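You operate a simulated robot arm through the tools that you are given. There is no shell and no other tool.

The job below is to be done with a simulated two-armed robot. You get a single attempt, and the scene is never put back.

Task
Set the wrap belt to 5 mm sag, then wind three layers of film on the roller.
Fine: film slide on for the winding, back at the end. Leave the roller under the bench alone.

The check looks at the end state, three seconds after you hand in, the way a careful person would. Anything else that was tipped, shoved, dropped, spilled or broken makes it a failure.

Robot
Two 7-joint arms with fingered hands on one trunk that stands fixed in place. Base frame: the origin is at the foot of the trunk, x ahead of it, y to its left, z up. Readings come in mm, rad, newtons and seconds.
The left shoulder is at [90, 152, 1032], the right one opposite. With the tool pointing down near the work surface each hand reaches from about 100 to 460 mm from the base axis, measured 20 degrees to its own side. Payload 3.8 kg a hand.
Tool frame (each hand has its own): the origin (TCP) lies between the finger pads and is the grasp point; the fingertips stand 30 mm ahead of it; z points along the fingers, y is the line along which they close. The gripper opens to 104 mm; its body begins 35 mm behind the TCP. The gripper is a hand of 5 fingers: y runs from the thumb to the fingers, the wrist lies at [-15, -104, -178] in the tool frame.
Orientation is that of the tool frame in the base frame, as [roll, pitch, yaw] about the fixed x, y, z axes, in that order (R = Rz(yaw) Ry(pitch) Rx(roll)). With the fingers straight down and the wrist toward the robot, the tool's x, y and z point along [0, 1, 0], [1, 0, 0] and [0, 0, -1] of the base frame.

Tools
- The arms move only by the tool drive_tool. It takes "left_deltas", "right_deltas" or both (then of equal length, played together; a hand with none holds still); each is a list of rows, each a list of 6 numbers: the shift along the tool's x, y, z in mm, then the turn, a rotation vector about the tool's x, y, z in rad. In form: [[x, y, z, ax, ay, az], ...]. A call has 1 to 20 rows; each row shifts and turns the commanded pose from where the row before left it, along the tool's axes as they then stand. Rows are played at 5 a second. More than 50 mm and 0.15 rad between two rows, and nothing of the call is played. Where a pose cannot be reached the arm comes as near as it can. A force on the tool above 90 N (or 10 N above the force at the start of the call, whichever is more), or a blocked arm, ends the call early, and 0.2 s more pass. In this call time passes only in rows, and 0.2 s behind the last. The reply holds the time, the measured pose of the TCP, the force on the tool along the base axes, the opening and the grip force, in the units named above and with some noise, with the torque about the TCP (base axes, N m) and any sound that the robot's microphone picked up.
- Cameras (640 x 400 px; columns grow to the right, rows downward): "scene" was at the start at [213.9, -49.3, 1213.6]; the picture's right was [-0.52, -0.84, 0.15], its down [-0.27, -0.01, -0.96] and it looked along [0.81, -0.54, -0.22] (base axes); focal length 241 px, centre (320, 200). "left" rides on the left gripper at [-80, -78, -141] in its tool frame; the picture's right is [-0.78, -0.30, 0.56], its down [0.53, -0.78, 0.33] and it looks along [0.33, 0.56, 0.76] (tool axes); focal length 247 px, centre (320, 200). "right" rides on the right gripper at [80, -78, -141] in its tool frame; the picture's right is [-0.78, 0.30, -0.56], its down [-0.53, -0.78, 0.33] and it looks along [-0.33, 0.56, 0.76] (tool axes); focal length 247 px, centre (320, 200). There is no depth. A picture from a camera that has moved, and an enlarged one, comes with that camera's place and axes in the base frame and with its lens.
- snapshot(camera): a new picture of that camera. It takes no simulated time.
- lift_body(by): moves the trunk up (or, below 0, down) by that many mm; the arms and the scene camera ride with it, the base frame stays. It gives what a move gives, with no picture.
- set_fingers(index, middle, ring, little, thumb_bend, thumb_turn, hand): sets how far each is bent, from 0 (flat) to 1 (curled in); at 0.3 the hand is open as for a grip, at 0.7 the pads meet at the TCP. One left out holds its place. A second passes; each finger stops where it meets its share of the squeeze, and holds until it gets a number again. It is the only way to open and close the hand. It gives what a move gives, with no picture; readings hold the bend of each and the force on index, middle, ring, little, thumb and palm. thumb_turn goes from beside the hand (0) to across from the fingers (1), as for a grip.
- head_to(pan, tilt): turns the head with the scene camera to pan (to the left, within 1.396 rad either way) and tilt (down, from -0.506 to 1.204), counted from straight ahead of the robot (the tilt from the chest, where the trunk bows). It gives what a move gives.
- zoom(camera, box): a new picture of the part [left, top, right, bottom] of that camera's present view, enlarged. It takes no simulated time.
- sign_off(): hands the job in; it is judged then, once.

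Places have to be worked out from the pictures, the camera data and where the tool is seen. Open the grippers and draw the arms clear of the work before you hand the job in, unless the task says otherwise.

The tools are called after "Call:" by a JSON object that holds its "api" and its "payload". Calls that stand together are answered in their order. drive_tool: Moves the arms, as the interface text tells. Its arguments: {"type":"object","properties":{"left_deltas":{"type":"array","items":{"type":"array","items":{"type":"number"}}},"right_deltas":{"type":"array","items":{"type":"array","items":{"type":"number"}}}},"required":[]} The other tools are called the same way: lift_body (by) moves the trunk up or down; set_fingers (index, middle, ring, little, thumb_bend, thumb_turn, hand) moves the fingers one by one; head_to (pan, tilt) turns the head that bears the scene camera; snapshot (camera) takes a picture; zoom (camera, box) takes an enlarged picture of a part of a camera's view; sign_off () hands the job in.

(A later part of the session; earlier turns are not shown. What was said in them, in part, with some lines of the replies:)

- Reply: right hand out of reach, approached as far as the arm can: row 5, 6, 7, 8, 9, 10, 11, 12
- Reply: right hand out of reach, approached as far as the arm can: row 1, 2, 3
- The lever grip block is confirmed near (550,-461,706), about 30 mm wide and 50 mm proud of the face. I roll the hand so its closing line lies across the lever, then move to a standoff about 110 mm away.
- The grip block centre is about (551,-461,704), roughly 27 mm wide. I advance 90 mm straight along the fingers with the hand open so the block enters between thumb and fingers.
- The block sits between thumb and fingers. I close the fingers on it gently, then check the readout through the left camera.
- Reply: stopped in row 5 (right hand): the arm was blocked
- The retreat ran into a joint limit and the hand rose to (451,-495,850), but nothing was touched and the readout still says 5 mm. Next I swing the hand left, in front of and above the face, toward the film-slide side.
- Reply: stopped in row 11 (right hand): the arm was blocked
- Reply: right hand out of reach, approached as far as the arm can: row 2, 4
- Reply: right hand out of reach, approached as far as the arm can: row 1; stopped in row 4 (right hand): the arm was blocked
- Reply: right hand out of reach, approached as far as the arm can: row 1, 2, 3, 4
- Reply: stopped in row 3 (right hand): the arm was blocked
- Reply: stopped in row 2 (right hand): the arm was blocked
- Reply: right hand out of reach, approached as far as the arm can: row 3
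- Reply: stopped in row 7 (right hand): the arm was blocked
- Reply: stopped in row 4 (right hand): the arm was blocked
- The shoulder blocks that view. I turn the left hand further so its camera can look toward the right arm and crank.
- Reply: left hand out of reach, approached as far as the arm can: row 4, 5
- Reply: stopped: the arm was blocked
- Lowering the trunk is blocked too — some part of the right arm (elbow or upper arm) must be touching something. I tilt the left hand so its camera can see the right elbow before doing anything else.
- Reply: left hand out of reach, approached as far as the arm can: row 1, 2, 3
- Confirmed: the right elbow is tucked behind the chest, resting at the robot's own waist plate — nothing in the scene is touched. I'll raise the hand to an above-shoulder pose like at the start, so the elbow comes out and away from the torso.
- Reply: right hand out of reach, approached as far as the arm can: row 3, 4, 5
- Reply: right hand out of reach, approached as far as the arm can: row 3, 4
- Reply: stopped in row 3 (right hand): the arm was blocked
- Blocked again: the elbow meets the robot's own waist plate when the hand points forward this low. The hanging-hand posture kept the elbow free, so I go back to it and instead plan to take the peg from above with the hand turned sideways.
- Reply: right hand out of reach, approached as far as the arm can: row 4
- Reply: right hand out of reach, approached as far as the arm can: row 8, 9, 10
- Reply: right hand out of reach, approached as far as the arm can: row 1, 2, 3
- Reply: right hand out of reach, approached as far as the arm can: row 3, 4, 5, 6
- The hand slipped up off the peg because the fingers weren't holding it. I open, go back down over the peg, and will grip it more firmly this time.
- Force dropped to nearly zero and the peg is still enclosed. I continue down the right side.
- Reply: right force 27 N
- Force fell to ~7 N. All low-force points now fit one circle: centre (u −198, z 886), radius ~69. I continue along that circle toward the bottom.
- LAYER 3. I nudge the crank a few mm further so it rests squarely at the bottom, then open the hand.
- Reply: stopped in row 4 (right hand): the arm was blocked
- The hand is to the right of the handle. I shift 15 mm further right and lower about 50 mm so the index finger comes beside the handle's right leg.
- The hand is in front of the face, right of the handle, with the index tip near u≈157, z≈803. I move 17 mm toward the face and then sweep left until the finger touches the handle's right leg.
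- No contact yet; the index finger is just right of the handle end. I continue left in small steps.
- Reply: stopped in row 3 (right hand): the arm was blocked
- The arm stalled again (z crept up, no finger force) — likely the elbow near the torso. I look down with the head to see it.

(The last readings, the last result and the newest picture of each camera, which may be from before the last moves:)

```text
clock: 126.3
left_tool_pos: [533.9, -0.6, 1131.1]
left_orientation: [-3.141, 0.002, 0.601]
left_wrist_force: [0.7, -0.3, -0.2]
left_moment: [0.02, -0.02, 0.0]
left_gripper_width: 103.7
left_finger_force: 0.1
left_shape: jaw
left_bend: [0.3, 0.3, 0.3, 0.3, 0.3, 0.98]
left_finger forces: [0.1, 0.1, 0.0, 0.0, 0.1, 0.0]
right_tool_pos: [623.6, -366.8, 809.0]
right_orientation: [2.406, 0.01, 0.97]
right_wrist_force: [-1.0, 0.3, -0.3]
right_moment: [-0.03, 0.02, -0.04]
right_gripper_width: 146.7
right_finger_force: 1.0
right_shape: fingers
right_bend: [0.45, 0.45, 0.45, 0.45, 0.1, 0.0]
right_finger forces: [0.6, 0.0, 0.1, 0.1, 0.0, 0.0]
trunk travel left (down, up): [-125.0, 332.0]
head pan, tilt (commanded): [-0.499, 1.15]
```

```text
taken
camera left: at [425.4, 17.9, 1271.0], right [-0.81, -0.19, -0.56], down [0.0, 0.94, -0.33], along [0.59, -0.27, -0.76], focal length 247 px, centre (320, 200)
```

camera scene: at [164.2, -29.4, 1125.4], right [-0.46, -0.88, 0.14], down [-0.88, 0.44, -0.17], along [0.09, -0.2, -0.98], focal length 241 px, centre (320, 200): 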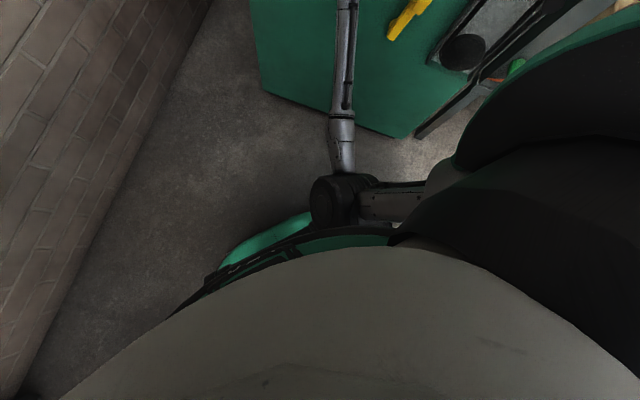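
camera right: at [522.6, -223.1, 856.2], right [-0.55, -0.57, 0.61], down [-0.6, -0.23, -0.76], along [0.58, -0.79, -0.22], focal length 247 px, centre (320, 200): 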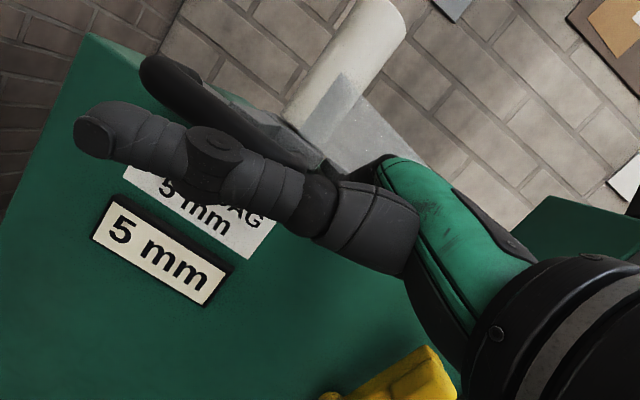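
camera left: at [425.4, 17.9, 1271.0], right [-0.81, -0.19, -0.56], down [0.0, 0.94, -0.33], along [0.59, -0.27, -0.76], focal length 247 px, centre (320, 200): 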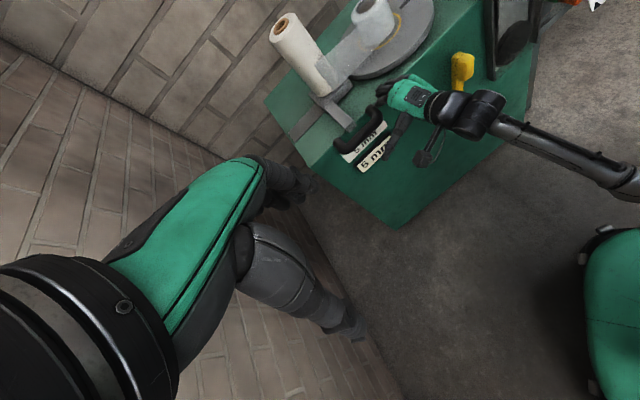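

The elbow sits right against the front of the torso. The earlier rolled hand posture kept it free at this reach, so I back off a little, raise 40 mm, and roll the hand back to that posture.

Call:
{"api": "drive_tool", "payload": {"right_deltas": [[-16, 0, -14, 0, 0, 0], [0, 13, -15, 0, 0, 0], [0, 13, -15, 0, 0, 0], [0, 0, 0, 0.028, 0.0788, 0.0983], [0, 0, 0, 0.028, 0.0788, 0.0983], [0, 0, 0, 0.028, 0.0788, 0.0983], [0, 0, 0, 0.028, 0.0788, 0.0983]]}}

Call:
{"api": "snapshot", "payload": {"camera": "scene"}}

Call:
{"api": "zoom", "payload": {"camera": "left", "box": [300, 30, 460, 170]}}

Call:
{"api": "snapshot", "payload": {"camera": "right"}}

```text
clock: 127.9
left_tool_pos: [533.8, -0.1, 1131.4]
left_orientation: [-3.141, 0.002, 0.6]
left_wrist_force: [0.4, -0.4, -0.8]
left_moment: [0.0, 0.02, -0.01]
left_gripper_width: 103.8
left_finger_force: 0.1
left_shape: jaw
left_bend: [0.3, 0.3, 0.3, 0.3, 0.3, 0.98]
left_finger forces: [0.0, 0.0, 0.1, 0.0, 0.1, 0.1]
right_tool_pos: [603.9, -383.2, 861.7]
right_orientation: [2.53, -0.458, 0.851]
right_wrist_force: [-0.3, -0.7, -0.5]
right_moment: [0.01, 0.02, -0.02]
right_gripper_width: 146.6
right_finger_force: 0.0
right_shape: fingers
right_bend: [0.45, 0.45, 0.45, 0.45, 0.1, 0.0]
right_finger forces: [0.0, 0.1, 0.0, 0.1, 0.1, 0.1]
trunk travel left (down, up): [-125.0, 332.0]
head pan, tilt (commanded): [-0.499, 1.15]
```

```text
taken
camera scene: at [164.3, -29.4, 1125.3], right [-0.46, -0.88, 0.14], down [-0.88, 0.44, -0.16], along [0.09, -0.2, -0.98], focal length 241 px, centre (320, 200)
```

scene: 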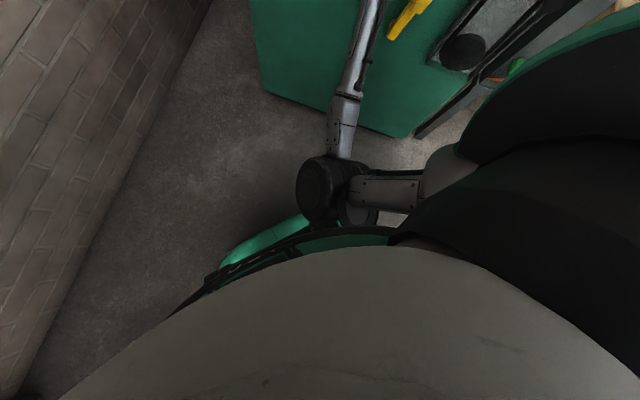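

```text
2.86 times, centred on (380, 100) of left
camera zoom: at [425.5, 17.9, 1271.0], right [-0.81, -0.19, -0.56], down [0.0, 0.94, -0.33], along [0.59, -0.27, -0.76], focal length 706 px, centre (149, 486)
```

zoom: 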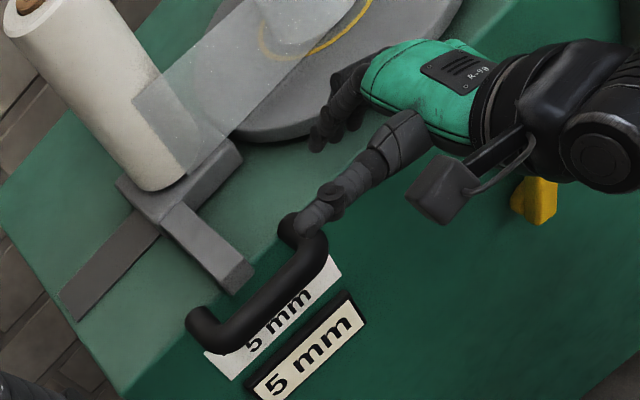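

```text
taken
camera right: at [522.6, -257.4, 961.5], right [-0.7, -0.68, 0.22], down [-0.44, 0.17, -0.88], along [0.56, -0.71, -0.42], focal length 247 px, centre (320, 200)
```

right: 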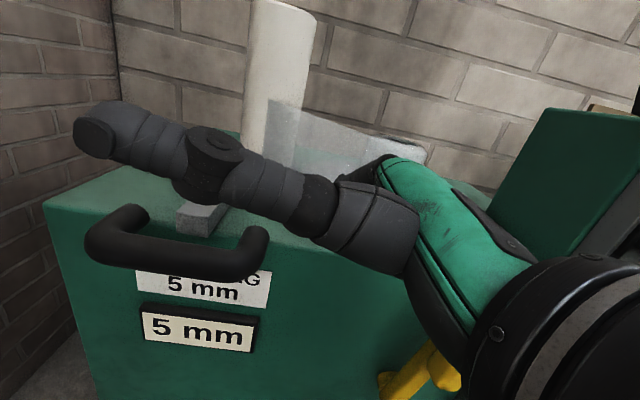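

The rolled posture works without stalling. From this front view the handle's right leg is at about u≈212, n≈-700…-740, z≈828. I shift slightly right, back and down to bring the index finger beside it.

Call:
{"api": "drive_tool", "payload": {"right_deltas": [[-18, -21.4, 12.3, 0, 0, 0], [-18, -21.4, 12.3, 0, 0, 0]]}}

Call:
{"api": "snapshot", "payload": {"camera": "right"}}

Call:
{"api": "zoom", "payload": {"camera": "left", "box": [300, 30, 460, 170]}}

```text
clock: 128.6
left_tool_pos: [535.0, -0.2, 1131.7]
left_orientation: [-3.14, 0.001, 0.597]
left_wrist_force: [-0.6, -0.1, 0.5]
left_moment: [-0.02, 0.06, 0.03]
left_gripper_width: 104.0
left_finger_force: 0.1
left_shape: jaw
left_bend: [0.3, 0.3, 0.3, 0.3, 0.3, 0.98]
left_finger forces: [0.0, 0.0, 0.0, 0.0, 0.1, 0.0]
right_tool_pos: [614.8, -378.1, 903.8]
right_orientation: [2.362, -0.567, 0.935]
right_wrist_force: [0.4, 0.0, -0.1]
right_moment: [0.0, -0.01, 0.04]
right_gripper_width: 146.8
right_finger_force: 0.1
right_shape: fingers
right_bend: [0.45, 0.45, 0.45, 0.45, 0.1, 0.0]
right_finger forces: [0.1, 0.0, 0.0, 0.0, 0.1, 0.0]
trunk travel left (down, up): [-125.0, 332.0]
head pan, tilt (commanded): [-0.499, 1.15]
stopped in row 2 (right hand): the arm was blocked; the commanded pose is now the measured one
```

```text
taken
camera right: at [514.8, -251.4, 984.8], right [-0.73, -0.68, 0.09], down [-0.27, 0.16, -0.95], along [0.63, -0.71, -0.31], focal length 247 px, centre (320, 200)
```

right: 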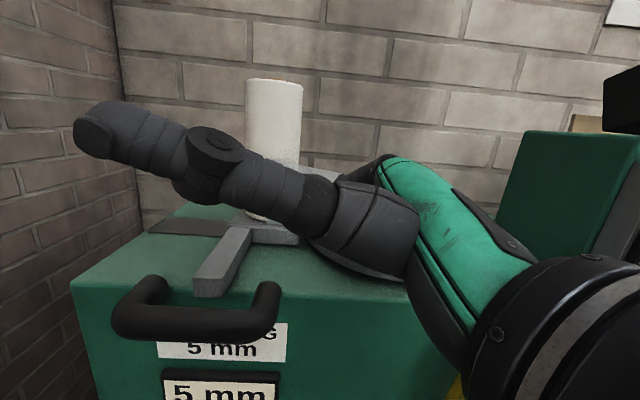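

```text
2.86 times, centred on (380, 100) of left
camera zoom: at [425.5, 17.8, 1270.9], right [-0.81, -0.19, -0.56], down [0.0, 0.94, -0.33], along [0.59, -0.27, -0.76], focal length 706 px, centre (149, 486)
```

zoom: 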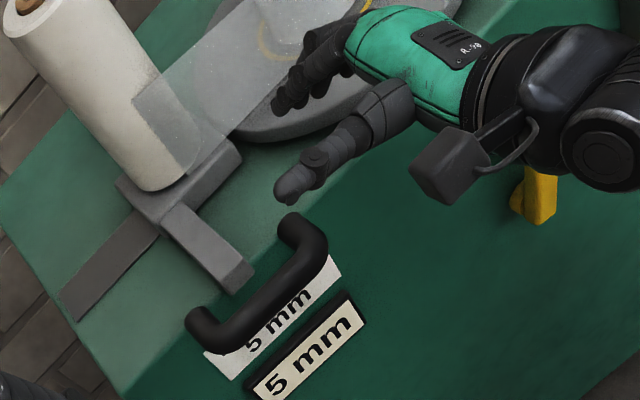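

Right-arm elbow clearance is poor here, but the left arm can reach the U-handle straight on (heading −45°) and pull it left. First I retreat the right arm: up and back, hand hanging, over to the crank side well in front of the column.

Call:
{"api": "drive_tool", "payload": {"right_deltas": [[19.9, -4.8, -37, 0, 0, 0], [19.9, -4.8, -37, 0, 0, 0], [0, 0, 0, 0.1039, -0.0827, -0.0532], [0, 0, 0, 0.1039, -0.0827, -0.0532], [0, 0, 0, 0.1039, -0.0827, -0.0532], [0, 0, 0, 0.1039, -0.0827, -0.0532], [0, 0, 0, 0.1039, -0.0827, -0.0532], [0, 0, 0, 0.1039, -0.0827, -0.0532], [0, 0, 0, 0.1039, -0.0827, -0.0532]]}}

Call:
{"api": "snapshot", "payload": {"camera": "left"}}

Call:
{"api": "snapshot", "payload": {"camera": "right"}}

```text
clock: 130.6
left_tool_pos: [534.6, -0.9, 1131.6]
left_orientation: [-3.14, 0.002, 0.601]
left_wrist_force: [0.4, 1.4, 0.1]
left_moment: [-0.03, -0.01, -0.02]
left_gripper_width: 104.0
left_finger_force: 0.1
left_shape: jaw
left_bend: [0.3, 0.3, 0.3, 0.3, 0.3, 0.98]
left_finger forces: [0.0, 0.0, 0.1, 0.1, 0.1, 0.1]
right_tool_pos: [571.3, -334.5, 962.1]
right_orientation: [3.095, 0.095, 1.045]
right_wrist_force: [-0.2, 0.1, 0.3]
right_moment: [-0.03, 0.0, -0.04]
right_gripper_width: 146.5
right_finger_force: 0.1
right_shape: fingers
right_bend: [0.45, 0.45, 0.45, 0.45, 0.1, 0.0]
right_finger forces: [0.0, 0.0, 0.0, 0.1, 0.1, 0.1]
trunk travel left (down, up): [-125.0, 332.0]
head pan, tilt (commanded): [-0.499, 1.15]
```

```text
taken
camera left: at [425.8, 17.7, 1270.9], right [-0.81, -0.19, -0.56], down [0.0, 0.94, -0.33], along [0.59, -0.27, -0.76], focal length 247 px, centre (320, 200)
```

left: 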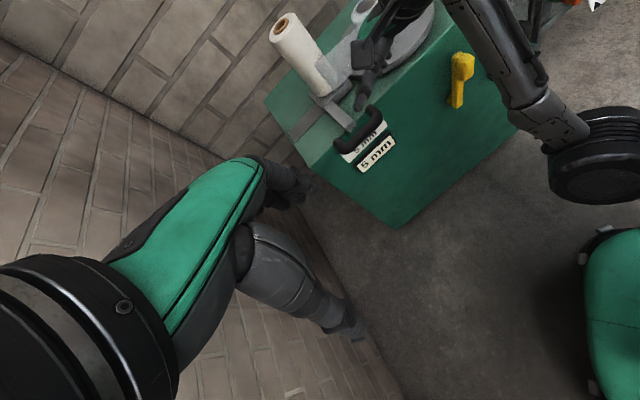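

```text
taken
camera right: at [545.3, -211.9, 1090.7], right [-0.13, -0.76, 0.64], down [-0.94, -0.11, -0.31], along [0.31, -0.64, -0.7], focal length 247 px, centre (320, 200)
```

right: 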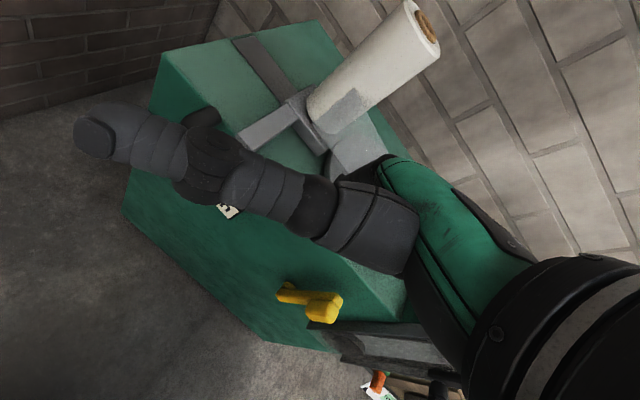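

With the hand hanging the right arm is free, and that posture can reach the handle too (equivalent pose was fine before). I move to just right of the handle's right leg and come straight down with the fingers vertical.

Call:
{"api": "drive_tool", "payload": {"right_deltas": [[-13.5, 18, 2.1, 0, 0, 0], [-13.5, 18, 2.1, 0, 0, 0], [3.1, -1.5, 32.1, 0, 0, 0], [3.1, -1.5, 32.1, 0, 0, 0]]}}

Call:
{"api": "head_to", "payload": {"pan": -0.5, "tilt": 0.5}}

Call:
{"api": "snapshot", "payload": {"camera": "scene"}}

Call:
{"api": "zoom", "payload": {"camera": "left", "box": [300, 10, 460, 170]}}

Call:
{"api": "snapshot", "payload": {"camera": "right"}}

```text
clock: 131.6
left_tool_pos: [535.2, -0.4, 1129.5]
left_orientation: [-3.141, 0.002, 0.601]
left_wrist_force: [0.2, 0.1, 0.5]
left_moment: [0.03, 0.01, 0.02]
left_gripper_width: 103.9
left_finger_force: 0.0
left_shape: jaw
left_bend: [0.3, 0.3, 0.3, 0.3, 0.3, 0.98]
left_finger forces: [0.0, 0.1, 0.0, 0.1, 0.0, 0.0]
right_tool_pos: [589.4, -377.7, 897.2]
right_orientation: [3.095, 0.095, 1.043]
right_wrist_force: [-0.5, 0.1, -0.8]
right_moment: [0.0, -0.01, 0.0]
right_gripper_width: 146.9
right_finger_force: 0.0
right_shape: fingers
right_bend: [0.45, 0.45, 0.45, 0.45, 0.1, 0.0]
right_finger forces: [0.1, 0.0, 0.1, 0.1, 0.1, 0.1]
trunk travel left (down, up): [-125.0, 332.0]
head pan, tilt (commanded): [-0.499, 1.15]
```

```text
clock: 132.6
left_tool_pos: [533.4, -0.9, 1130.6]
left_orientation: [3.141, 0.001, 0.601]
left_wrist_force: [0.5, -0.2, 0.3]
left_moment: [-0.02, -0.02, -0.02]
left_gripper_width: 104.0
left_finger_force: 0.0
left_shape: jaw
left_bend: [0.3, 0.3, 0.3, 0.3, 0.3, 0.98]
left_finger forces: [0.0, 0.0, 0.0, 0.0, 0.1, 0.0]
right_tool_pos: [590.3, -377.5, 897.7]
right_orientation: [3.096, 0.094, 1.043]
right_wrist_force: [0.2, 0.7, -0.2]
right_moment: [0.01, -0.01, 0.0]
right_gripper_width: 146.5
right_finger_force: 0.1
right_shape: fingers
right_bend: [0.45, 0.45, 0.45, 0.45, 0.1, 0.0]
right_finger forces: [0.1, 0.1, 0.1, 0.0, 0.0, 0.0]
trunk travel left (down, up): [-125.0, 332.0]
head pan, tilt (commanded): [-0.499, 0.499]
```

```text
taken
camera scene: at [205.1, -44.4, 1166.2], right [-0.46, -0.88, 0.14], down [-0.65, 0.23, -0.72], along [0.6, -0.42, -0.68], focal length 241 px, centre (320, 200)
```

scene: 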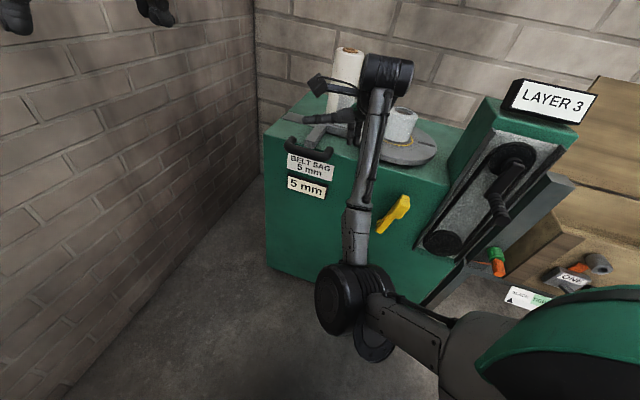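

```text
2.50 times, centred on (380, 90) of left
camera zoom: at [425.5, 17.9, 1271.0], right [-0.81, -0.19, -0.56], down [0.0, 0.94, -0.33], along [0.59, -0.27, -0.76], focal length 617 px, centre (170, 475)
```

zoom: 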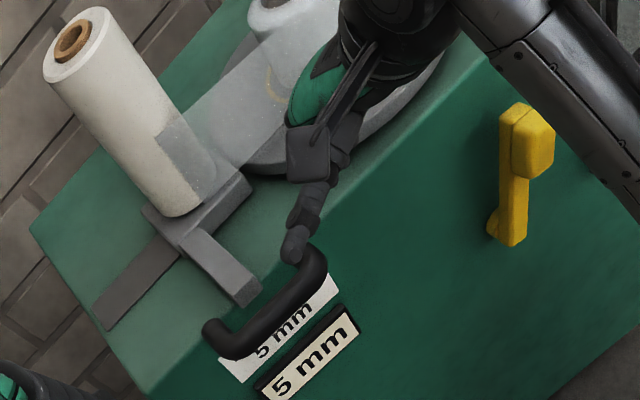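

```text
taken
camera right: at [563.1, -254.6, 1026.9], right [-0.13, -0.76, 0.64], down [-0.94, -0.11, -0.32], along [0.31, -0.64, -0.7], focal length 247 px, centre (320, 200)
```

right: 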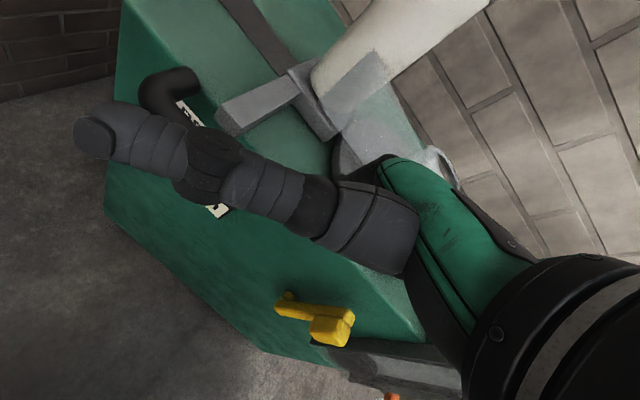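

Free so far (hand at z 897, elbow well clear in front). I lower the remaining ~64 mm beside the handle.

Call:
{"api": "drive_tool", "payload": {"right_deltas": [[2, -1, 21.2, 0, 0, 0], [2, -1, 21.2, 0, 0, 0], [2, -1, 21.2, 0, 0, 0]]}}

Call:
{"api": "zoom", "payload": {"camera": "left", "box": [300, 10, 460, 170]}}

Call:
{"api": "zoom", "payload": {"camera": "scene", "box": [250, 60, 450, 230]}}

Call:
{"api": "snapshot", "payload": {"camera": "right"}}

```text
clock: 133.4
left_tool_pos: [534.7, 0.6, 1131.1]
left_orientation: [3.14, 0.003, 0.601]
left_wrist_force: [-0.9, 0.1, 0.4]
left_moment: [0.01, -0.01, -0.02]
left_gripper_width: 103.8
left_finger_force: 0.1
left_shape: jaw
left_bend: [0.3, 0.3, 0.3, 0.3, 0.3, 0.98]
left_finger forces: [0.0, 0.1, 0.0, 0.0, 0.0, 0.1]
right_tool_pos: [590.7, -375.1, 834.2]
right_orientation: [3.094, 0.092, 1.045]
right_wrist_force: [-0.5, -0.1, -0.8]
right_moment: [0.0, 0.0, 0.03]
right_gripper_width: 146.5
right_finger_force: 0.0
right_shape: fingers
right_bend: [0.45, 0.45, 0.45, 0.45, 0.1, 0.0]
right_finger forces: [0.0, 0.1, 0.0, 0.1, 0.0, 0.0]
trunk travel left (down, up): [-125.0, 332.0]
head pan, tilt (commanded): [-0.499, 0.499]
```

```text
2.50 times, centred on (380, 90) of left
camera zoom: at [425.6, 17.8, 1270.9], right [-0.81, -0.19, -0.56], down [0.0, 0.94, -0.33], along [0.59, -0.27, -0.76], focal length 617 px, centre (170, 475)
```

zoom: 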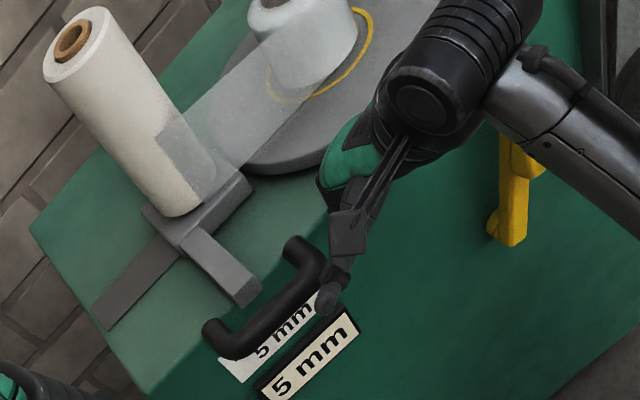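

```text
2.35 times, centred on (350, 145) of scene
camera zoom: at [205.2, -44.5, 1166.2], right [-0.46, -0.88, 0.14], down [-0.65, 0.23, -0.72], along [0.6, -0.42, -0.68], focal length 567 px, centre (249, 329)
```

zoom: 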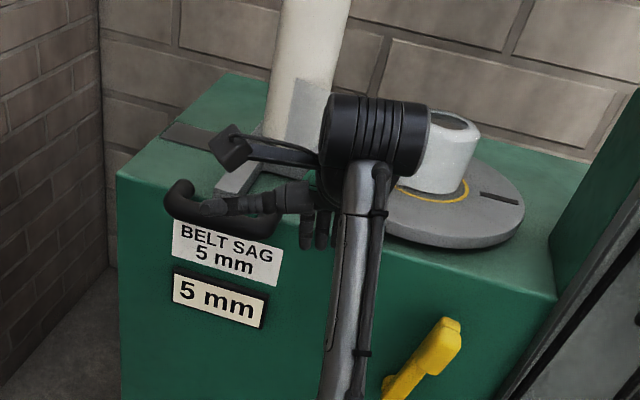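

```text
taken
camera right: at [563.6, -253.0, 962.9], right [-0.13, -0.76, 0.64], down [-0.94, -0.11, -0.32], along [0.31, -0.64, -0.7], focal length 247 px, centre (320, 200)
```

right: 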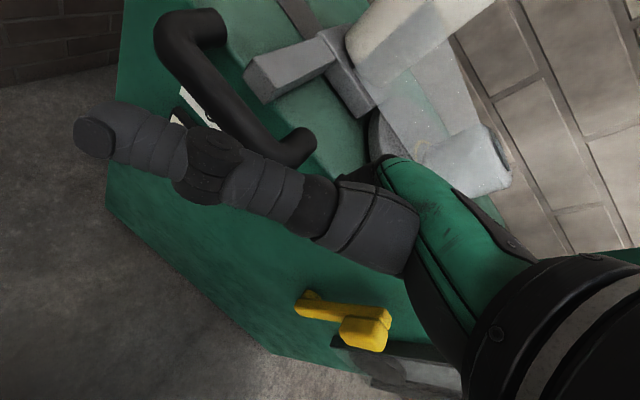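

The fingers hang in front of the face just right of the handle's right leg; the thumb passes in front of the handle. I sweep left to make contact.

Call:
{"api": "drive_tool", "payload": {"right_deltas": [[9.6, 2.6, -0.8, 0, 0, 0], [9.6, 2.6, -0.8, 0, 0, 0], [4.8, 1.3, -0.4, 0, 0, 0]]}}

Call:
{"api": "zoom", "payload": {"camera": "scene", "box": [250, 60, 450, 230]}}

Call:
{"api": "zoom", "payload": {"camera": "left", "box": [300, 10, 460, 170]}}

```text
clock: 134.2
left_tool_pos: [534.5, -0.6, 1131.2]
left_orientation: [-3.141, 0.003, 0.599]
left_wrist_force: [0.2, -0.1, -0.6]
left_moment: [0.0, -0.03, 0.0]
left_gripper_width: 103.9
left_finger_force: 0.0
left_shape: jaw
left_bend: [0.3, 0.3, 0.3, 0.3, 0.3, 0.98]
left_finger forces: [0.0, 0.0, 0.0, 0.0, 0.1, 0.0]
right_tool_pos: [607.5, -357.5, 833.5]
right_orientation: [3.095, 0.094, 1.045]
right_wrist_force: [-0.2, -0.5, -0.9]
right_moment: [0.01, 0.0, -0.02]
right_gripper_width: 146.8
right_finger_force: 0.0
right_shape: fingers
right_bend: [0.45, 0.45, 0.45, 0.45, 0.1, 0.0]
right_finger forces: [0.0, 0.1, 0.0, 0.0, 0.0, 0.0]
trunk travel left (down, up): [-125.0, 332.0]
head pan, tilt (commanded): [-0.499, 0.499]
```

```text
2.35 times, centred on (350, 145) of scene
camera zoom: at [205.1, -44.4, 1166.3], right [-0.46, -0.88, 0.14], down [-0.65, 0.23, -0.72], along [0.6, -0.42, -0.68], focal length 567 px, centre (249, 329)
```

zoom: 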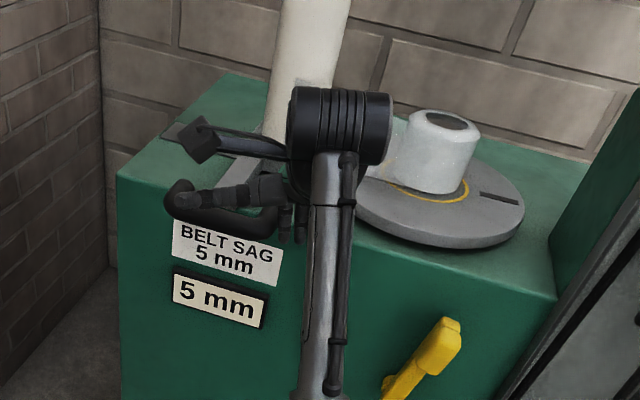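

```text
2.50 times, centred on (380, 90) of left
camera zoom: at [425.5, 17.9, 1271.0], right [-0.81, -0.19, -0.56], down [0.0, 0.94, -0.33], along [0.59, -0.27, -0.76], focal length 617 px, centre (170, 475)
```

zoom: 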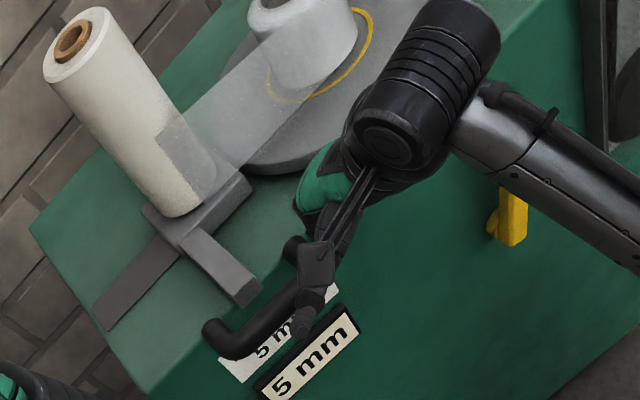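

Index finger now right next to the handle's right end, no contact force yet. I keep moving left.

Call:
{"api": "drive_tool", "payload": {"right_deltas": [[9.6, 2.6, -0.8, 0, 0, 0], [9.6, 2.6, -0.8, 0, 0, 0], [9.6, 2.6, -0.8, 0, 0, 0]]}}

Call:
{"api": "zoom", "payload": {"camera": "scene", "box": [250, 60, 450, 230]}}

Call:
{"api": "zoom", "payload": {"camera": "left", "box": [300, 10, 460, 170]}}

```text
clock: 135.0
left_tool_pos: [535.5, 0.1, 1131.3]
left_orientation: [3.141, 0.002, 0.6]
left_wrist_force: [0.5, -0.4, -0.3]
left_moment: [-0.05, 0.01, 0.01]
left_gripper_width: 104.2
left_finger_force: 0.1
left_shape: jaw
left_bend: [0.3, 0.3, 0.3, 0.3, 0.3, 0.98]
left_finger forces: [0.0, 0.1, 0.0, 0.1, 0.1, 0.1]
right_tool_pos: [628.5, -336.9, 834.3]
right_orientation: [3.094, 0.09, 1.045]
right_wrist_force: [-2.6, -1.8, 0.5]
right_moment: [-0.02, 0.02, -0.17]
right_gripper_width: 147.2
right_finger_force: 2.2
right_shape: fingers
right_bend: [0.46, 0.45, 0.45, 0.45, 0.1, 0.0]
right_finger forces: [4.4, 0.0, 0.0, 0.0, 0.1, 0.1]
trunk travel left (down, up): [-125.0, 332.0]
head pan, tilt (commanded): [-0.499, 0.499]
```

```text
2.35 times, centred on (350, 145) of scene
camera zoom: at [204.9, -44.7, 1166.3], right [-0.46, -0.88, 0.14], down [-0.65, 0.23, -0.72], along [0.6, -0.42, -0.68], focal length 567 px, centre (249, 329)
```

zoom: 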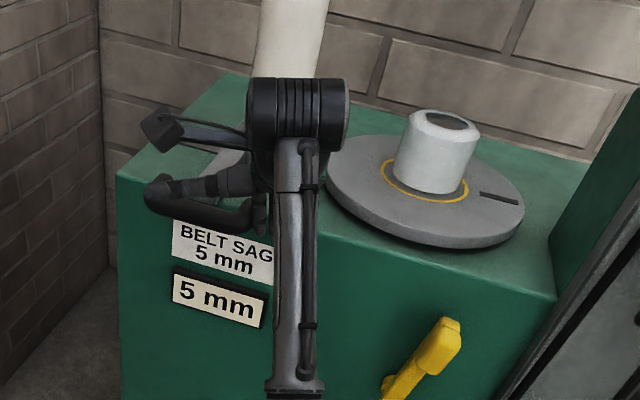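

```text
2.50 times, centred on (380, 90) of left
camera zoom: at [425.3, 17.5, 1271.1], right [-0.81, -0.19, -0.56], down [0.0, 0.94, -0.33], along [0.59, -0.27, -0.76], focal length 617 px, centre (170, 475)
```

zoom: 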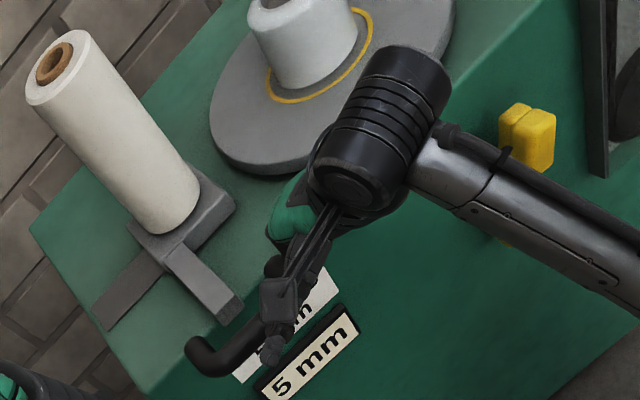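

Contact: index 4.4 N, the slide is moving left and the film web has parted. I continue pushing 40 mm.

Call:
{"api": "drive_tool", "payload": {"right_deltas": [[9.6, 2.6, -0.8, 0, 0, 0], [9.6, 2.6, -0.8, 0, 0, 0], [9.6, 2.6, -0.8, 0, 0, 0], [9.6, 2.6, -0.8, 0, 0, 0]]}}

Call:
{"api": "zoom", "payload": {"camera": "scene", "box": [250, 60, 450, 230]}}

Call:
{"api": "zoom", "payload": {"camera": "left", "box": [280, 10, 440, 170]}}

```text
clock: 136.0
left_tool_pos: [534.4, 0.8, 1131.5]
left_orientation: [3.141, 0.001, 0.599]
left_wrist_force: [0.4, 0.3, -1.0]
left_moment: [0.0, 0.03, 0.01]
left_gripper_width: 103.9
left_finger_force: 0.0
left_shape: jaw
left_bend: [0.3, 0.3, 0.3, 0.3, 0.3, 0.98]
left_finger forces: [0.0, 0.0, 0.0, 0.0, 0.0, 0.1]
right_tool_pos: [656.5, -309.5, 834.5]
right_orientation: [3.095, 0.094, 1.043]
right_wrist_force: [-3.8, -3.6, -0.6]
right_moment: [-0.04, 0.04, -0.15]
right_gripper_width: 147.0
right_finger_force: 2.7
right_shape: fingers
right_bend: [0.46, 0.45, 0.45, 0.45, 0.1, 0.0]
right_finger forces: [4.6, 0.0, 0.0, 0.0, 0.1, 0.1]
trunk travel left (down, up): [-125.0, 332.0]
head pan, tilt (commanded): [-0.499, 0.499]
```

```text
2.35 times, centred on (350, 145) of scene
camera zoom: at [204.8, -44.6, 1166.3], right [-0.46, -0.88, 0.14], down [-0.65, 0.23, -0.72], along [0.6, -0.42, -0.68], focal length 567 px, centre (249, 329)
```

zoom: 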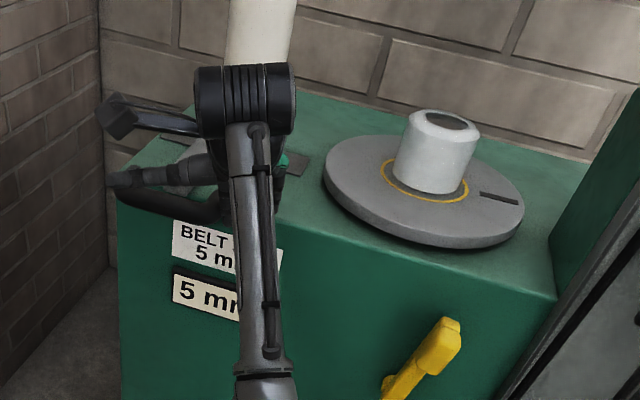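

```text
2.50 times, centred on (360, 90) of left
camera zoom: at [425.2, 17.6, 1271.1], right [-0.81, -0.19, -0.56], down [0.0, 0.94, -0.33], along [0.59, -0.27, -0.76], focal length 617 px, centre (220, 475)
```

zoom: 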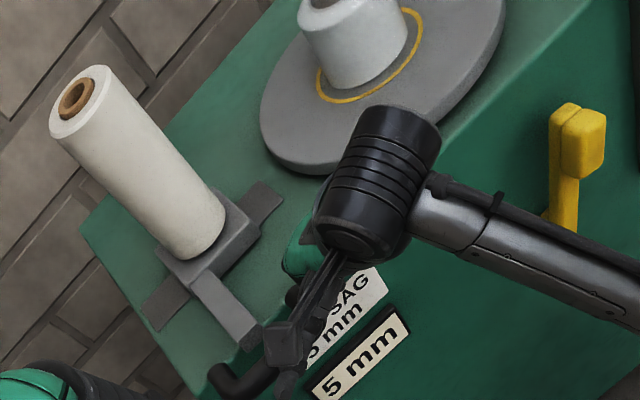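

Moving well at ~5 N. I push 30 mm more.

Call:
{"api": "drive_tool", "payload": {"right_deltas": [[9.6, 2.6, -0.8, 0, 0, 0], [9.6, 2.6, -0.8, 0, 0, 0], [9.6, 2.6, -0.8, 0, 0, 0]]}}

Call:
{"api": "zoom", "payload": {"camera": "left", "box": [260, 10, 420, 170]}}

Call:
{"api": "head_to", "payload": {"pan": -0.571, "tilt": 0.4}}

Call:
{"api": "zoom", "payload": {"camera": "scene", "box": [220, 60, 420, 200]}}

```text
clock: 136.8
left_tool_pos: [533.5, -0.6, 1132.4]
left_orientation: [-3.141, 0.0, 0.599]
left_wrist_force: [0.6, 0.4, 0.7]
left_moment: [-0.01, 0.0, 0.0]
left_gripper_width: 103.9
left_finger_force: 0.1
left_shape: jaw
left_bend: [0.3, 0.3, 0.3, 0.3, 0.3, 0.98]
left_finger forces: [0.0, 0.1, 0.0, 0.0, 0.0, 0.0]
right_tool_pos: [677.1, -291.1, 835.2]
right_orientation: [3.092, 0.095, 1.04]
right_wrist_force: [-5.0, -5.7, 0.6]
right_moment: [-0.11, 0.05, -0.29]
right_gripper_width: 146.7
right_finger_force: 4.5
right_shape: fingers
right_bend: [0.47, 0.45, 0.45, 0.45, 0.1, 0.0]
right_finger forces: [7.5, 0.0, 0.0, 0.0, 0.0, 0.0]
trunk travel left (down, up): [-125.0, 332.0]
head pan, tilt (commanded): [-0.499, 0.499]
```

```text
2.50 times, centred on (340, 90) of left
camera zoom: at [424.3, 16.9, 1271.5], right [-0.81, -0.19, -0.56], down [0.0, 0.94, -0.33], along [0.59, -0.27, -0.76], focal length 617 px, centre (270, 475)
```

zoom: 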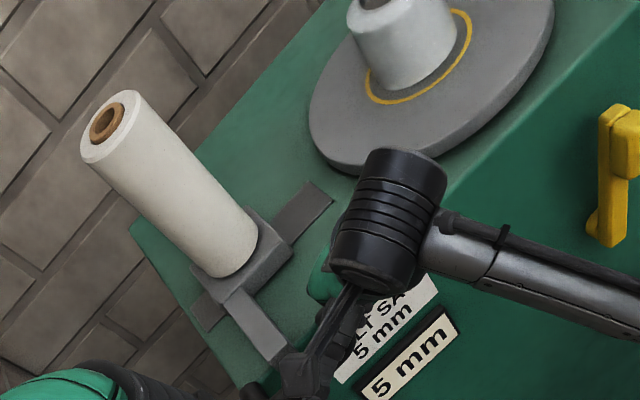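

```text
clock: 137.5
left_tool_pos: [533.7, -1.5, 1130.6]
left_orientation: [-3.14, 0.0, 0.6]
left_wrist_force: [-1.0, 0.3, -0.7]
left_moment: [0.05, 0.02, -0.03]
left_gripper_width: 104.0
left_finger_force: 0.0
left_shape: jaw
left_bend: [0.3, 0.3, 0.3, 0.3, 0.3, 0.98]
left_finger forces: [0.0, 0.0, 0.0, 0.0, 0.0, 0.0]
right_tool_pos: [677.9, -289.5, 834.5]
right_orientation: [3.095, 0.094, 1.043]
right_wrist_force: [-7.2, -5.8, 0.8]
right_moment: [-0.06, 0.08, -0.3]
right_gripper_width: 147.0
right_finger_force: 3.7
right_shape: fingers
right_bend: [0.47, 0.45, 0.45, 0.45, 0.1, 0.0]
right_finger forces: [8.7, 0.0, 0.1, 0.1, 0.0, 0.0]
trunk travel left (down, up): [-125.0, 332.0]
head pan, tilt (commanded): [-0.571, 0.4]
```

```text
2.86 times, centred on (320, 130) of scene
camera zoom: at [204.8, -51.8, 1175.7], right [-0.52, -0.84, 0.15], down [-0.57, 0.21, -0.79], along [0.63, -0.5, -0.59], focal length 688 px, centre (320, 400)
```

zoom: 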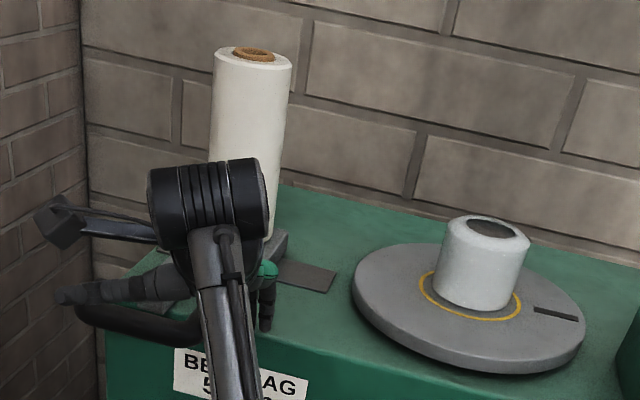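

The film roll is back at its starting image position and the force rose to ~9 N, so the slide is at its back stop. I back the finger off and lift the hand clear.

Call:
{"api": "drive_tool", "payload": {"right_deltas": [[-9.6, -2.6, 0.8, 0, 0, 0], [-9.6, -2.6, 0.8, 0, 0, 0], [-3.1, 1.5, -32, 0, 0, 0], [-3.1, 1.5, -32, 0, 0, 0], [-3.1, 1.5, -32, 0, 0, 0], [-3.1, 1.5, -32, 0, 0, 0]]}}

Call:
{"api": "snapshot", "payload": {"camera": "scene"}}

Call:
{"api": "zoom", "payload": {"camera": "scene", "box": [220, 60, 420, 200]}}

```text
clock: 138.9
left_tool_pos: [533.5, -1.1, 1131.3]
left_orientation: [3.141, 0.001, 0.601]
left_wrist_force: [-0.3, 0.1, 0.6]
left_moment: [0.03, 0.02, -0.03]
left_gripper_width: 103.7
left_finger_force: 0.1
left_shape: jaw
left_bend: [0.3, 0.3, 0.3, 0.3, 0.3, 0.98]
left_finger forces: [0.0, 0.0, 0.0, 0.0, 0.0, 0.1]
right_tool_pos: [660.7, -301.2, 964.2]
right_orientation: [3.094, 0.092, 1.044]
right_wrist_force: [0.6, -0.6, -0.4]
right_moment: [0.02, 0.01, 0.02]
right_gripper_width: 146.8
right_finger_force: 0.1
right_shape: fingers
right_bend: [0.45, 0.45, 0.45, 0.45, 0.1, 0.0]
right_finger forces: [0.0, 0.0, 0.0, 0.0, 0.0, 0.0]
trunk travel left (down, up): [-125.0, 332.0]
head pan, tilt (commanded): [-0.571, 0.4]
```

```text
taken
camera scene: at [205.4, -50.7, 1175.7], right [-0.52, -0.84, 0.15], down [-0.57, 0.21, -0.79], along [0.63, -0.5, -0.59], focal length 241 px, centre (320, 200)
```

scene: 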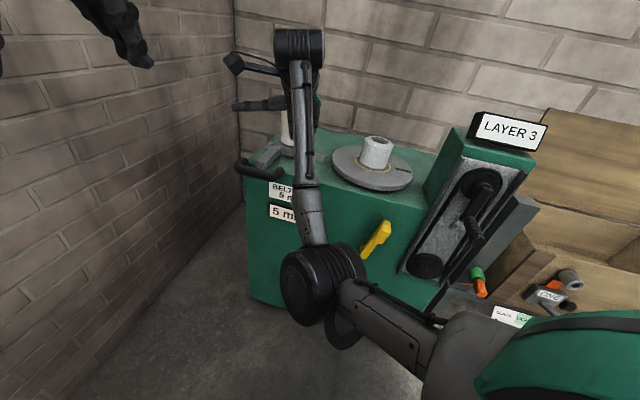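

```text
2.86 times, centred on (320, 130) of scene
camera zoom: at [205.4, -50.7, 1175.7], right [-0.52, -0.84, 0.15], down [-0.57, 0.21, -0.79], along [0.63, -0.5, -0.59], focal length 688 px, centre (320, 400)
```

zoom: 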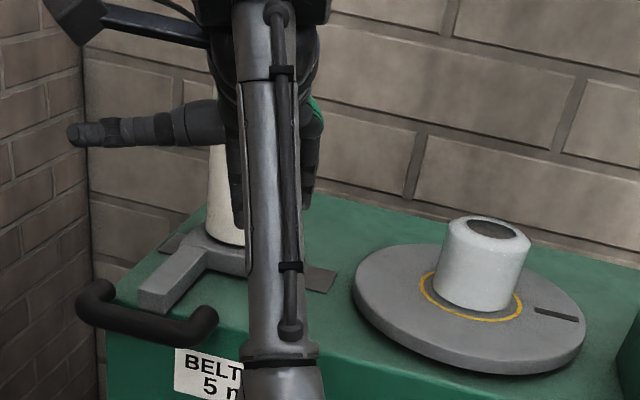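

Slide, bar and handle match the starting picture, and the table shows LAYER 3 with a wrapped roller. I draw the right arm back and up, away from the machine, and open the hand.

Call:
{"api": "drive_tool", "payload": {"right_deltas": [[-30.9, -22, -14.7, 0, 0, 0], [-30.9, -22, -14.7, 0, 0, 0], [-30.9, -22, -14.7, 0, 0, 0], [-30.9, -22, -14.7, 0, 0, 0], [-30.9, -22, -14.7, 0, 0, 0], [-30.9, -22, -14.7, 0, 0, 0]]}}

Call:
{"api": "set_fingers", "payload": {"hand": "right", "index": 0.3, "middle": 0.3, "ring": 0.3, "little": 0.3, "thumb_bend": 0.3, "thumb_turn": 1}}

Call:
{"api": "snapshot", "payload": {"camera": "scene"}}

Call:
{"api": "zoom", "payload": {"camera": "scene", "box": [220, 60, 420, 200]}}

Call:
{"api": "zoom", "payload": {"camera": "scene", "box": [230, 140, 430, 280]}}

Call:
{"api": "zoom", "payload": {"camera": "scene", "box": [380, 100, 600, 340]}}

```text
clock: 140.3
left_tool_pos: [533.6, -0.4, 1132.6]
left_orientation: [3.141, 0.001, 0.6]
left_wrist_force: [-0.5, -0.5, -0.5]
left_moment: [0.01, -0.02, -0.01]
left_gripper_width: 103.7
left_finger_force: 0.1
left_shape: jaw
left_bend: [0.3, 0.3, 0.3, 0.3, 0.3, 0.98]
left_finger forces: [0.1, 0.0, 0.1, 0.1, 0.0, 0.1]
right_tool_pos: [456.5, -387.7, 1060.0]
right_orientation: [3.095, 0.095, 1.045]
right_wrist_force: [-0.3, -0.1, 0.3]
right_moment: [0.0, 0.01, -0.01]
right_gripper_width: 146.7
right_finger_force: 0.1
right_shape: fingers
right_bend: [0.45, 0.45, 0.45, 0.45, 0.1, 0.0]
right_finger forces: [0.0, 0.0, 0.0, 0.1, 0.1, 0.1]
trunk travel left (down, up): [-125.0, 332.0]
head pan, tilt (commanded): [-0.571, 0.4]
```

```text
clock: 141.3
left_tool_pos: [533.6, -1.2, 1131.1]
left_orientation: [3.141, 0.001, 0.601]
left_wrist_force: [0.1, 0.0, -0.3]
left_moment: [0.0, -0.06, 0.0]
left_gripper_width: 103.8
left_finger_force: 0.0
left_shape: jaw
left_bend: [0.3, 0.3, 0.3, 0.3, 0.3, 0.98]
left_finger forces: [0.0, 0.1, 0.1, 0.0, 0.0, 0.1]
right_tool_pos: [456.2, -387.8, 1059.9]
right_orientation: [3.093, 0.094, 1.042]
right_wrist_force: [0.4, -0.7, 0.6]
right_moment: [-0.02, 0.0, 0.02]
right_gripper_width: 103.5
right_finger_force: 0.0
right_shape: fingers
right_bend: [0.3, 0.3, 0.3, 0.3, 0.3, 0.97]
right_finger forces: [0.0, 0.0, 0.1, 0.0, 0.0, 0.0]
trunk travel left (down, up): [-125.0, 332.0]
head pan, tilt (commanded): [-0.571, 0.4]
```

```text
taken
camera scene: at [205.7, -50.9, 1175.6], right [-0.52, -0.84, 0.15], down [-0.57, 0.21, -0.79], along [0.63, -0.5, -0.59], focal length 241 px, centre (320, 200)
```

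scene: 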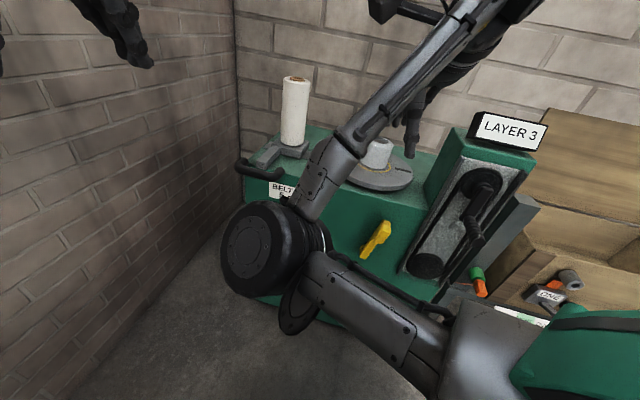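

```text
2.86 times, centred on (320, 130) of scene
camera zoom: at [205.7, -50.9, 1175.6], right [-0.52, -0.84, 0.15], down [-0.57, 0.21, -0.79], along [0.63, -0.5, -0.59], focal length 688 px, centre (320, 400)
```

zoom: 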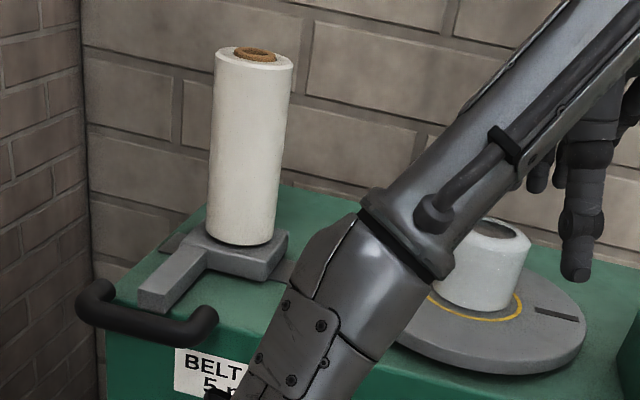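

```text
2.86 times, centred on (330, 210) of scene
camera zoom: at [205.7, -50.9, 1175.6], right [-0.52, -0.84, 0.15], down [-0.57, 0.21, -0.79], along [0.63, -0.5, -0.59], focal length 688 px, centre (291, 171)
```

zoom: 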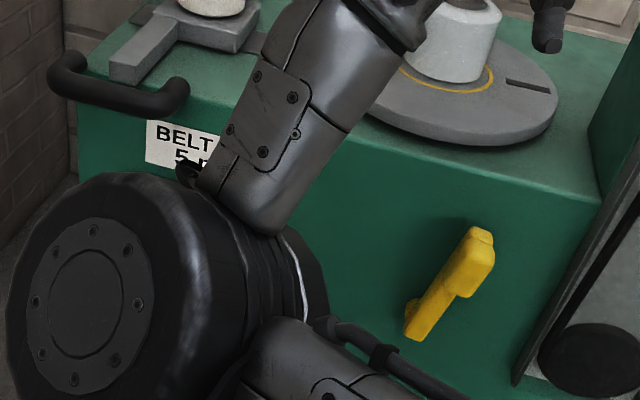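

```text
1.67 times, centred on (490, 220) of scene
camera zoom: at [205.7, -50.9, 1175.6], right [-0.52, -0.84, 0.15], down [-0.57, 0.21, -0.79], along [0.63, -0.5, -0.59], focal length 401 px, centre (37, 167)
```

zoom: 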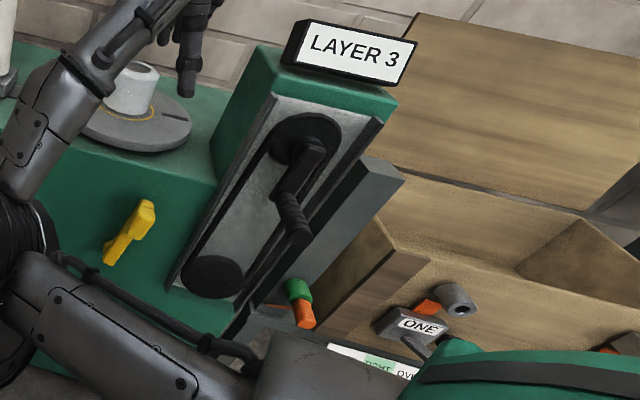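

Everything matches the start for the slide, and LAYER 3 shows. I draw the right hand further back to about its starting pose and verify the sag readout with the left camera.

Call:
{"api": "drive_tool", "payload": {"right_deltas": [[-31.4, -11, -23.9, 0, 0, 0], [-31.4, -11, -23.9, 0, 0, 0], [-31.4, -11, -23.9, 0, 0, 0], [-31.4, -11, -23.9, 0, 0, 0]]}}

Call:
{"api": "snapshot", "payload": {"camera": "left"}}

Call:
{"api": "snapshot", "payload": {"camera": "scene"}}

Call:
{"api": "snapshot", "payload": {"camera": "right"}}

```text
clock: 142.3
left_tool_pos: [532.4, -1.6, 1131.7]
left_orientation: [-3.142, 0.002, 0.601]
left_wrist_force: [-0.5, -1.5, -0.4]
left_moment: [0.0, 0.04, 0.01]
left_gripper_width: 103.8
left_finger_force: 0.1
left_shape: jaw
left_bend: [0.3, 0.3, 0.3, 0.3, 0.3, 0.98]
left_finger forces: [0.1, 0.0, 0.1, 0.0, 0.0, 0.0]
right_tool_pos: [353.6, -465.1, 1166.0]
right_orientation: [3.093, 0.092, 1.044]
right_wrist_force: [0.0, -0.8, 0.1]
right_moment: [0.0, 0.0, 0.01]
right_gripper_width: 103.1
right_finger_force: 0.0
right_shape: fingers
right_bend: [0.3, 0.3, 0.3, 0.3, 0.3, 0.97]
right_finger forces: [0.0, 0.0, 0.0, 0.0, 0.0, 0.1]
trunk travel left (down, up): [-125.0, 332.0]
head pan, tilt (commanded): [-0.571, 0.4]
```

```text
taken
camera left: at [423.9, 17.5, 1271.7], right [-0.81, -0.19, -0.56], down [0.0, 0.94, -0.33], along [0.59, -0.27, -0.76], focal length 247 px, centre (320, 200)
```

left: 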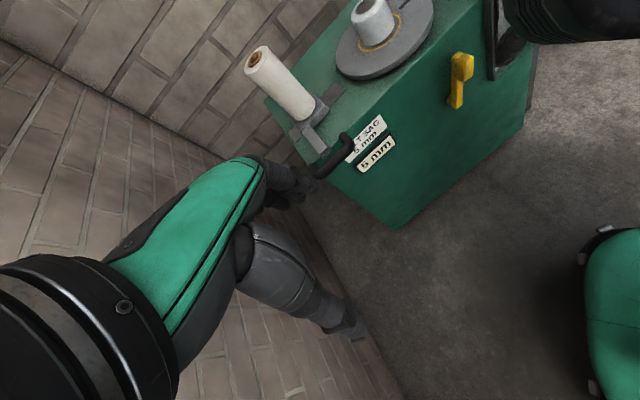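

```text
taken
camera scene: at [204.5, -51.3, 1175.9], right [-0.52, -0.84, 0.15], down [-0.57, 0.21, -0.79], along [0.63, -0.5, -0.59], focal length 241 px, centre (320, 200)
```

scene: 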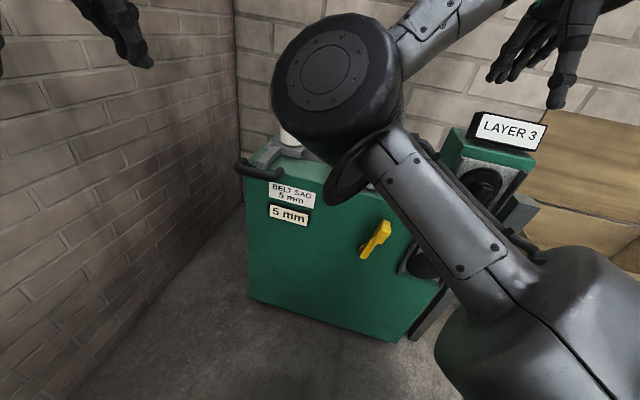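

```text
taken
camera right: at [327.7, -342.2, 1295.1], right [-0.13, -0.76, 0.64], down [-0.94, -0.11, -0.32], along [0.31, -0.64, -0.7], focal length 247 px, centre (320, 200)
```

right: 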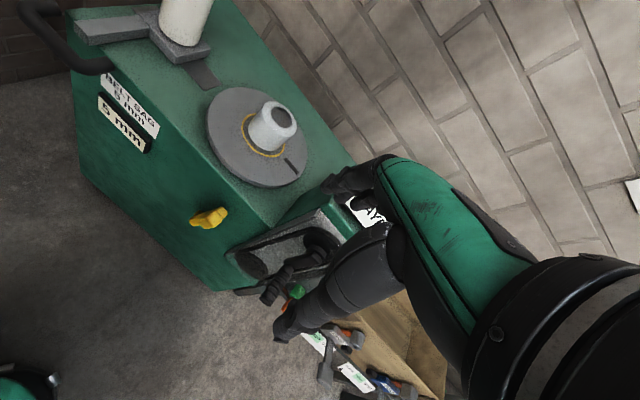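

I zoom in for a last check of the readout, the slide position, the crank side and the surroundings.

Call:
{"api": "zoom", "payload": {"camera": "left", "box": [230, 20, 430, 200]}}

Call:
{"api": "zoom", "payload": {"camera": "right", "box": [180, 180, 480, 400]}}

Call:
{"api": "zoom", "payload": {"camera": "scene", "box": [220, 120, 420, 260]}}

```text
2.22 times, centred on (330, 110) of left
camera zoom: at [423.9, 17.5, 1271.7], right [-0.81, -0.19, -0.56], down [0.0, 0.94, -0.33], along [0.59, -0.27, -0.76], focal length 549 px, centre (298, 400)
```

zoom: 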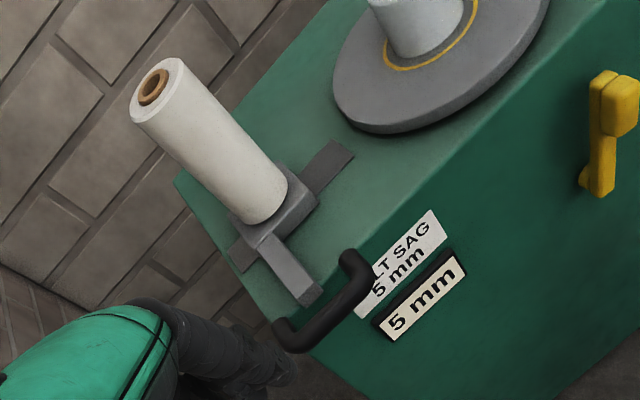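

```text
1.82 times, centred on (330, 290) of right
camera zoom: at [327.7, -342.2, 1295.1], right [-0.13, -0.76, 0.64], down [-0.94, -0.11, -0.32], along [0.31, -0.64, -0.7], focal length 449 px, centre (302, 36)
```

zoom: 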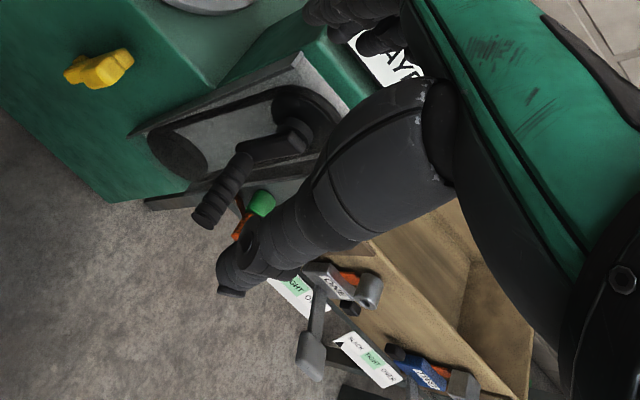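

```text
2.86 times, centred on (320, 190) of scene
camera zoom: at [204.5, -51.3, 1175.9], right [-0.52, -0.84, 0.15], down [-0.57, 0.21, -0.79], along [0.63, -0.5, -0.59], focal length 688 px, centre (320, 229)
```

zoom: 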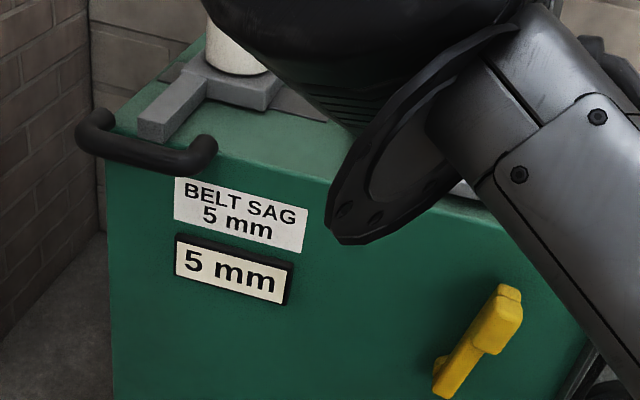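

Final state: belt sag reads 5 mm with the lever released, the counter shows LAYER 3, and the film slide is back at its start position. Both hands are open and clear, and nothing else looks moved. I hand in the job.

Call:
{"api": "sign_off", "payload": {}}

```text
The job is handed in.
```

The belt is set to 5 mm sag, the roller has three layers of film, and the film slide is back where it started. I've handed the job in and don't have the check's result yet.

- **Belt sag:** the yellow lever sets it. The readout changed to 5 mm, the lever stayed put when I released it, and it still read 5 mm in the last pictures.
- **Winding:** I slid the film slide on and turned the crank three full turns clockwise, one layer per turn. The counter reads LAYER 3.
- **Film slide:** the film came away from the roller as I pushed the slide back. The slide now sits within a couple of pixels of its place in the first picture.
- **Surroundings:** I didn't touch the roller under the bench. The crate, gauges and table tags in view look unchanged. The right elbow pressed against the robot's own waist plate several times while I repositioned, but I saw no contact with anything around the robot.

Both hands are open and clear of the machine.
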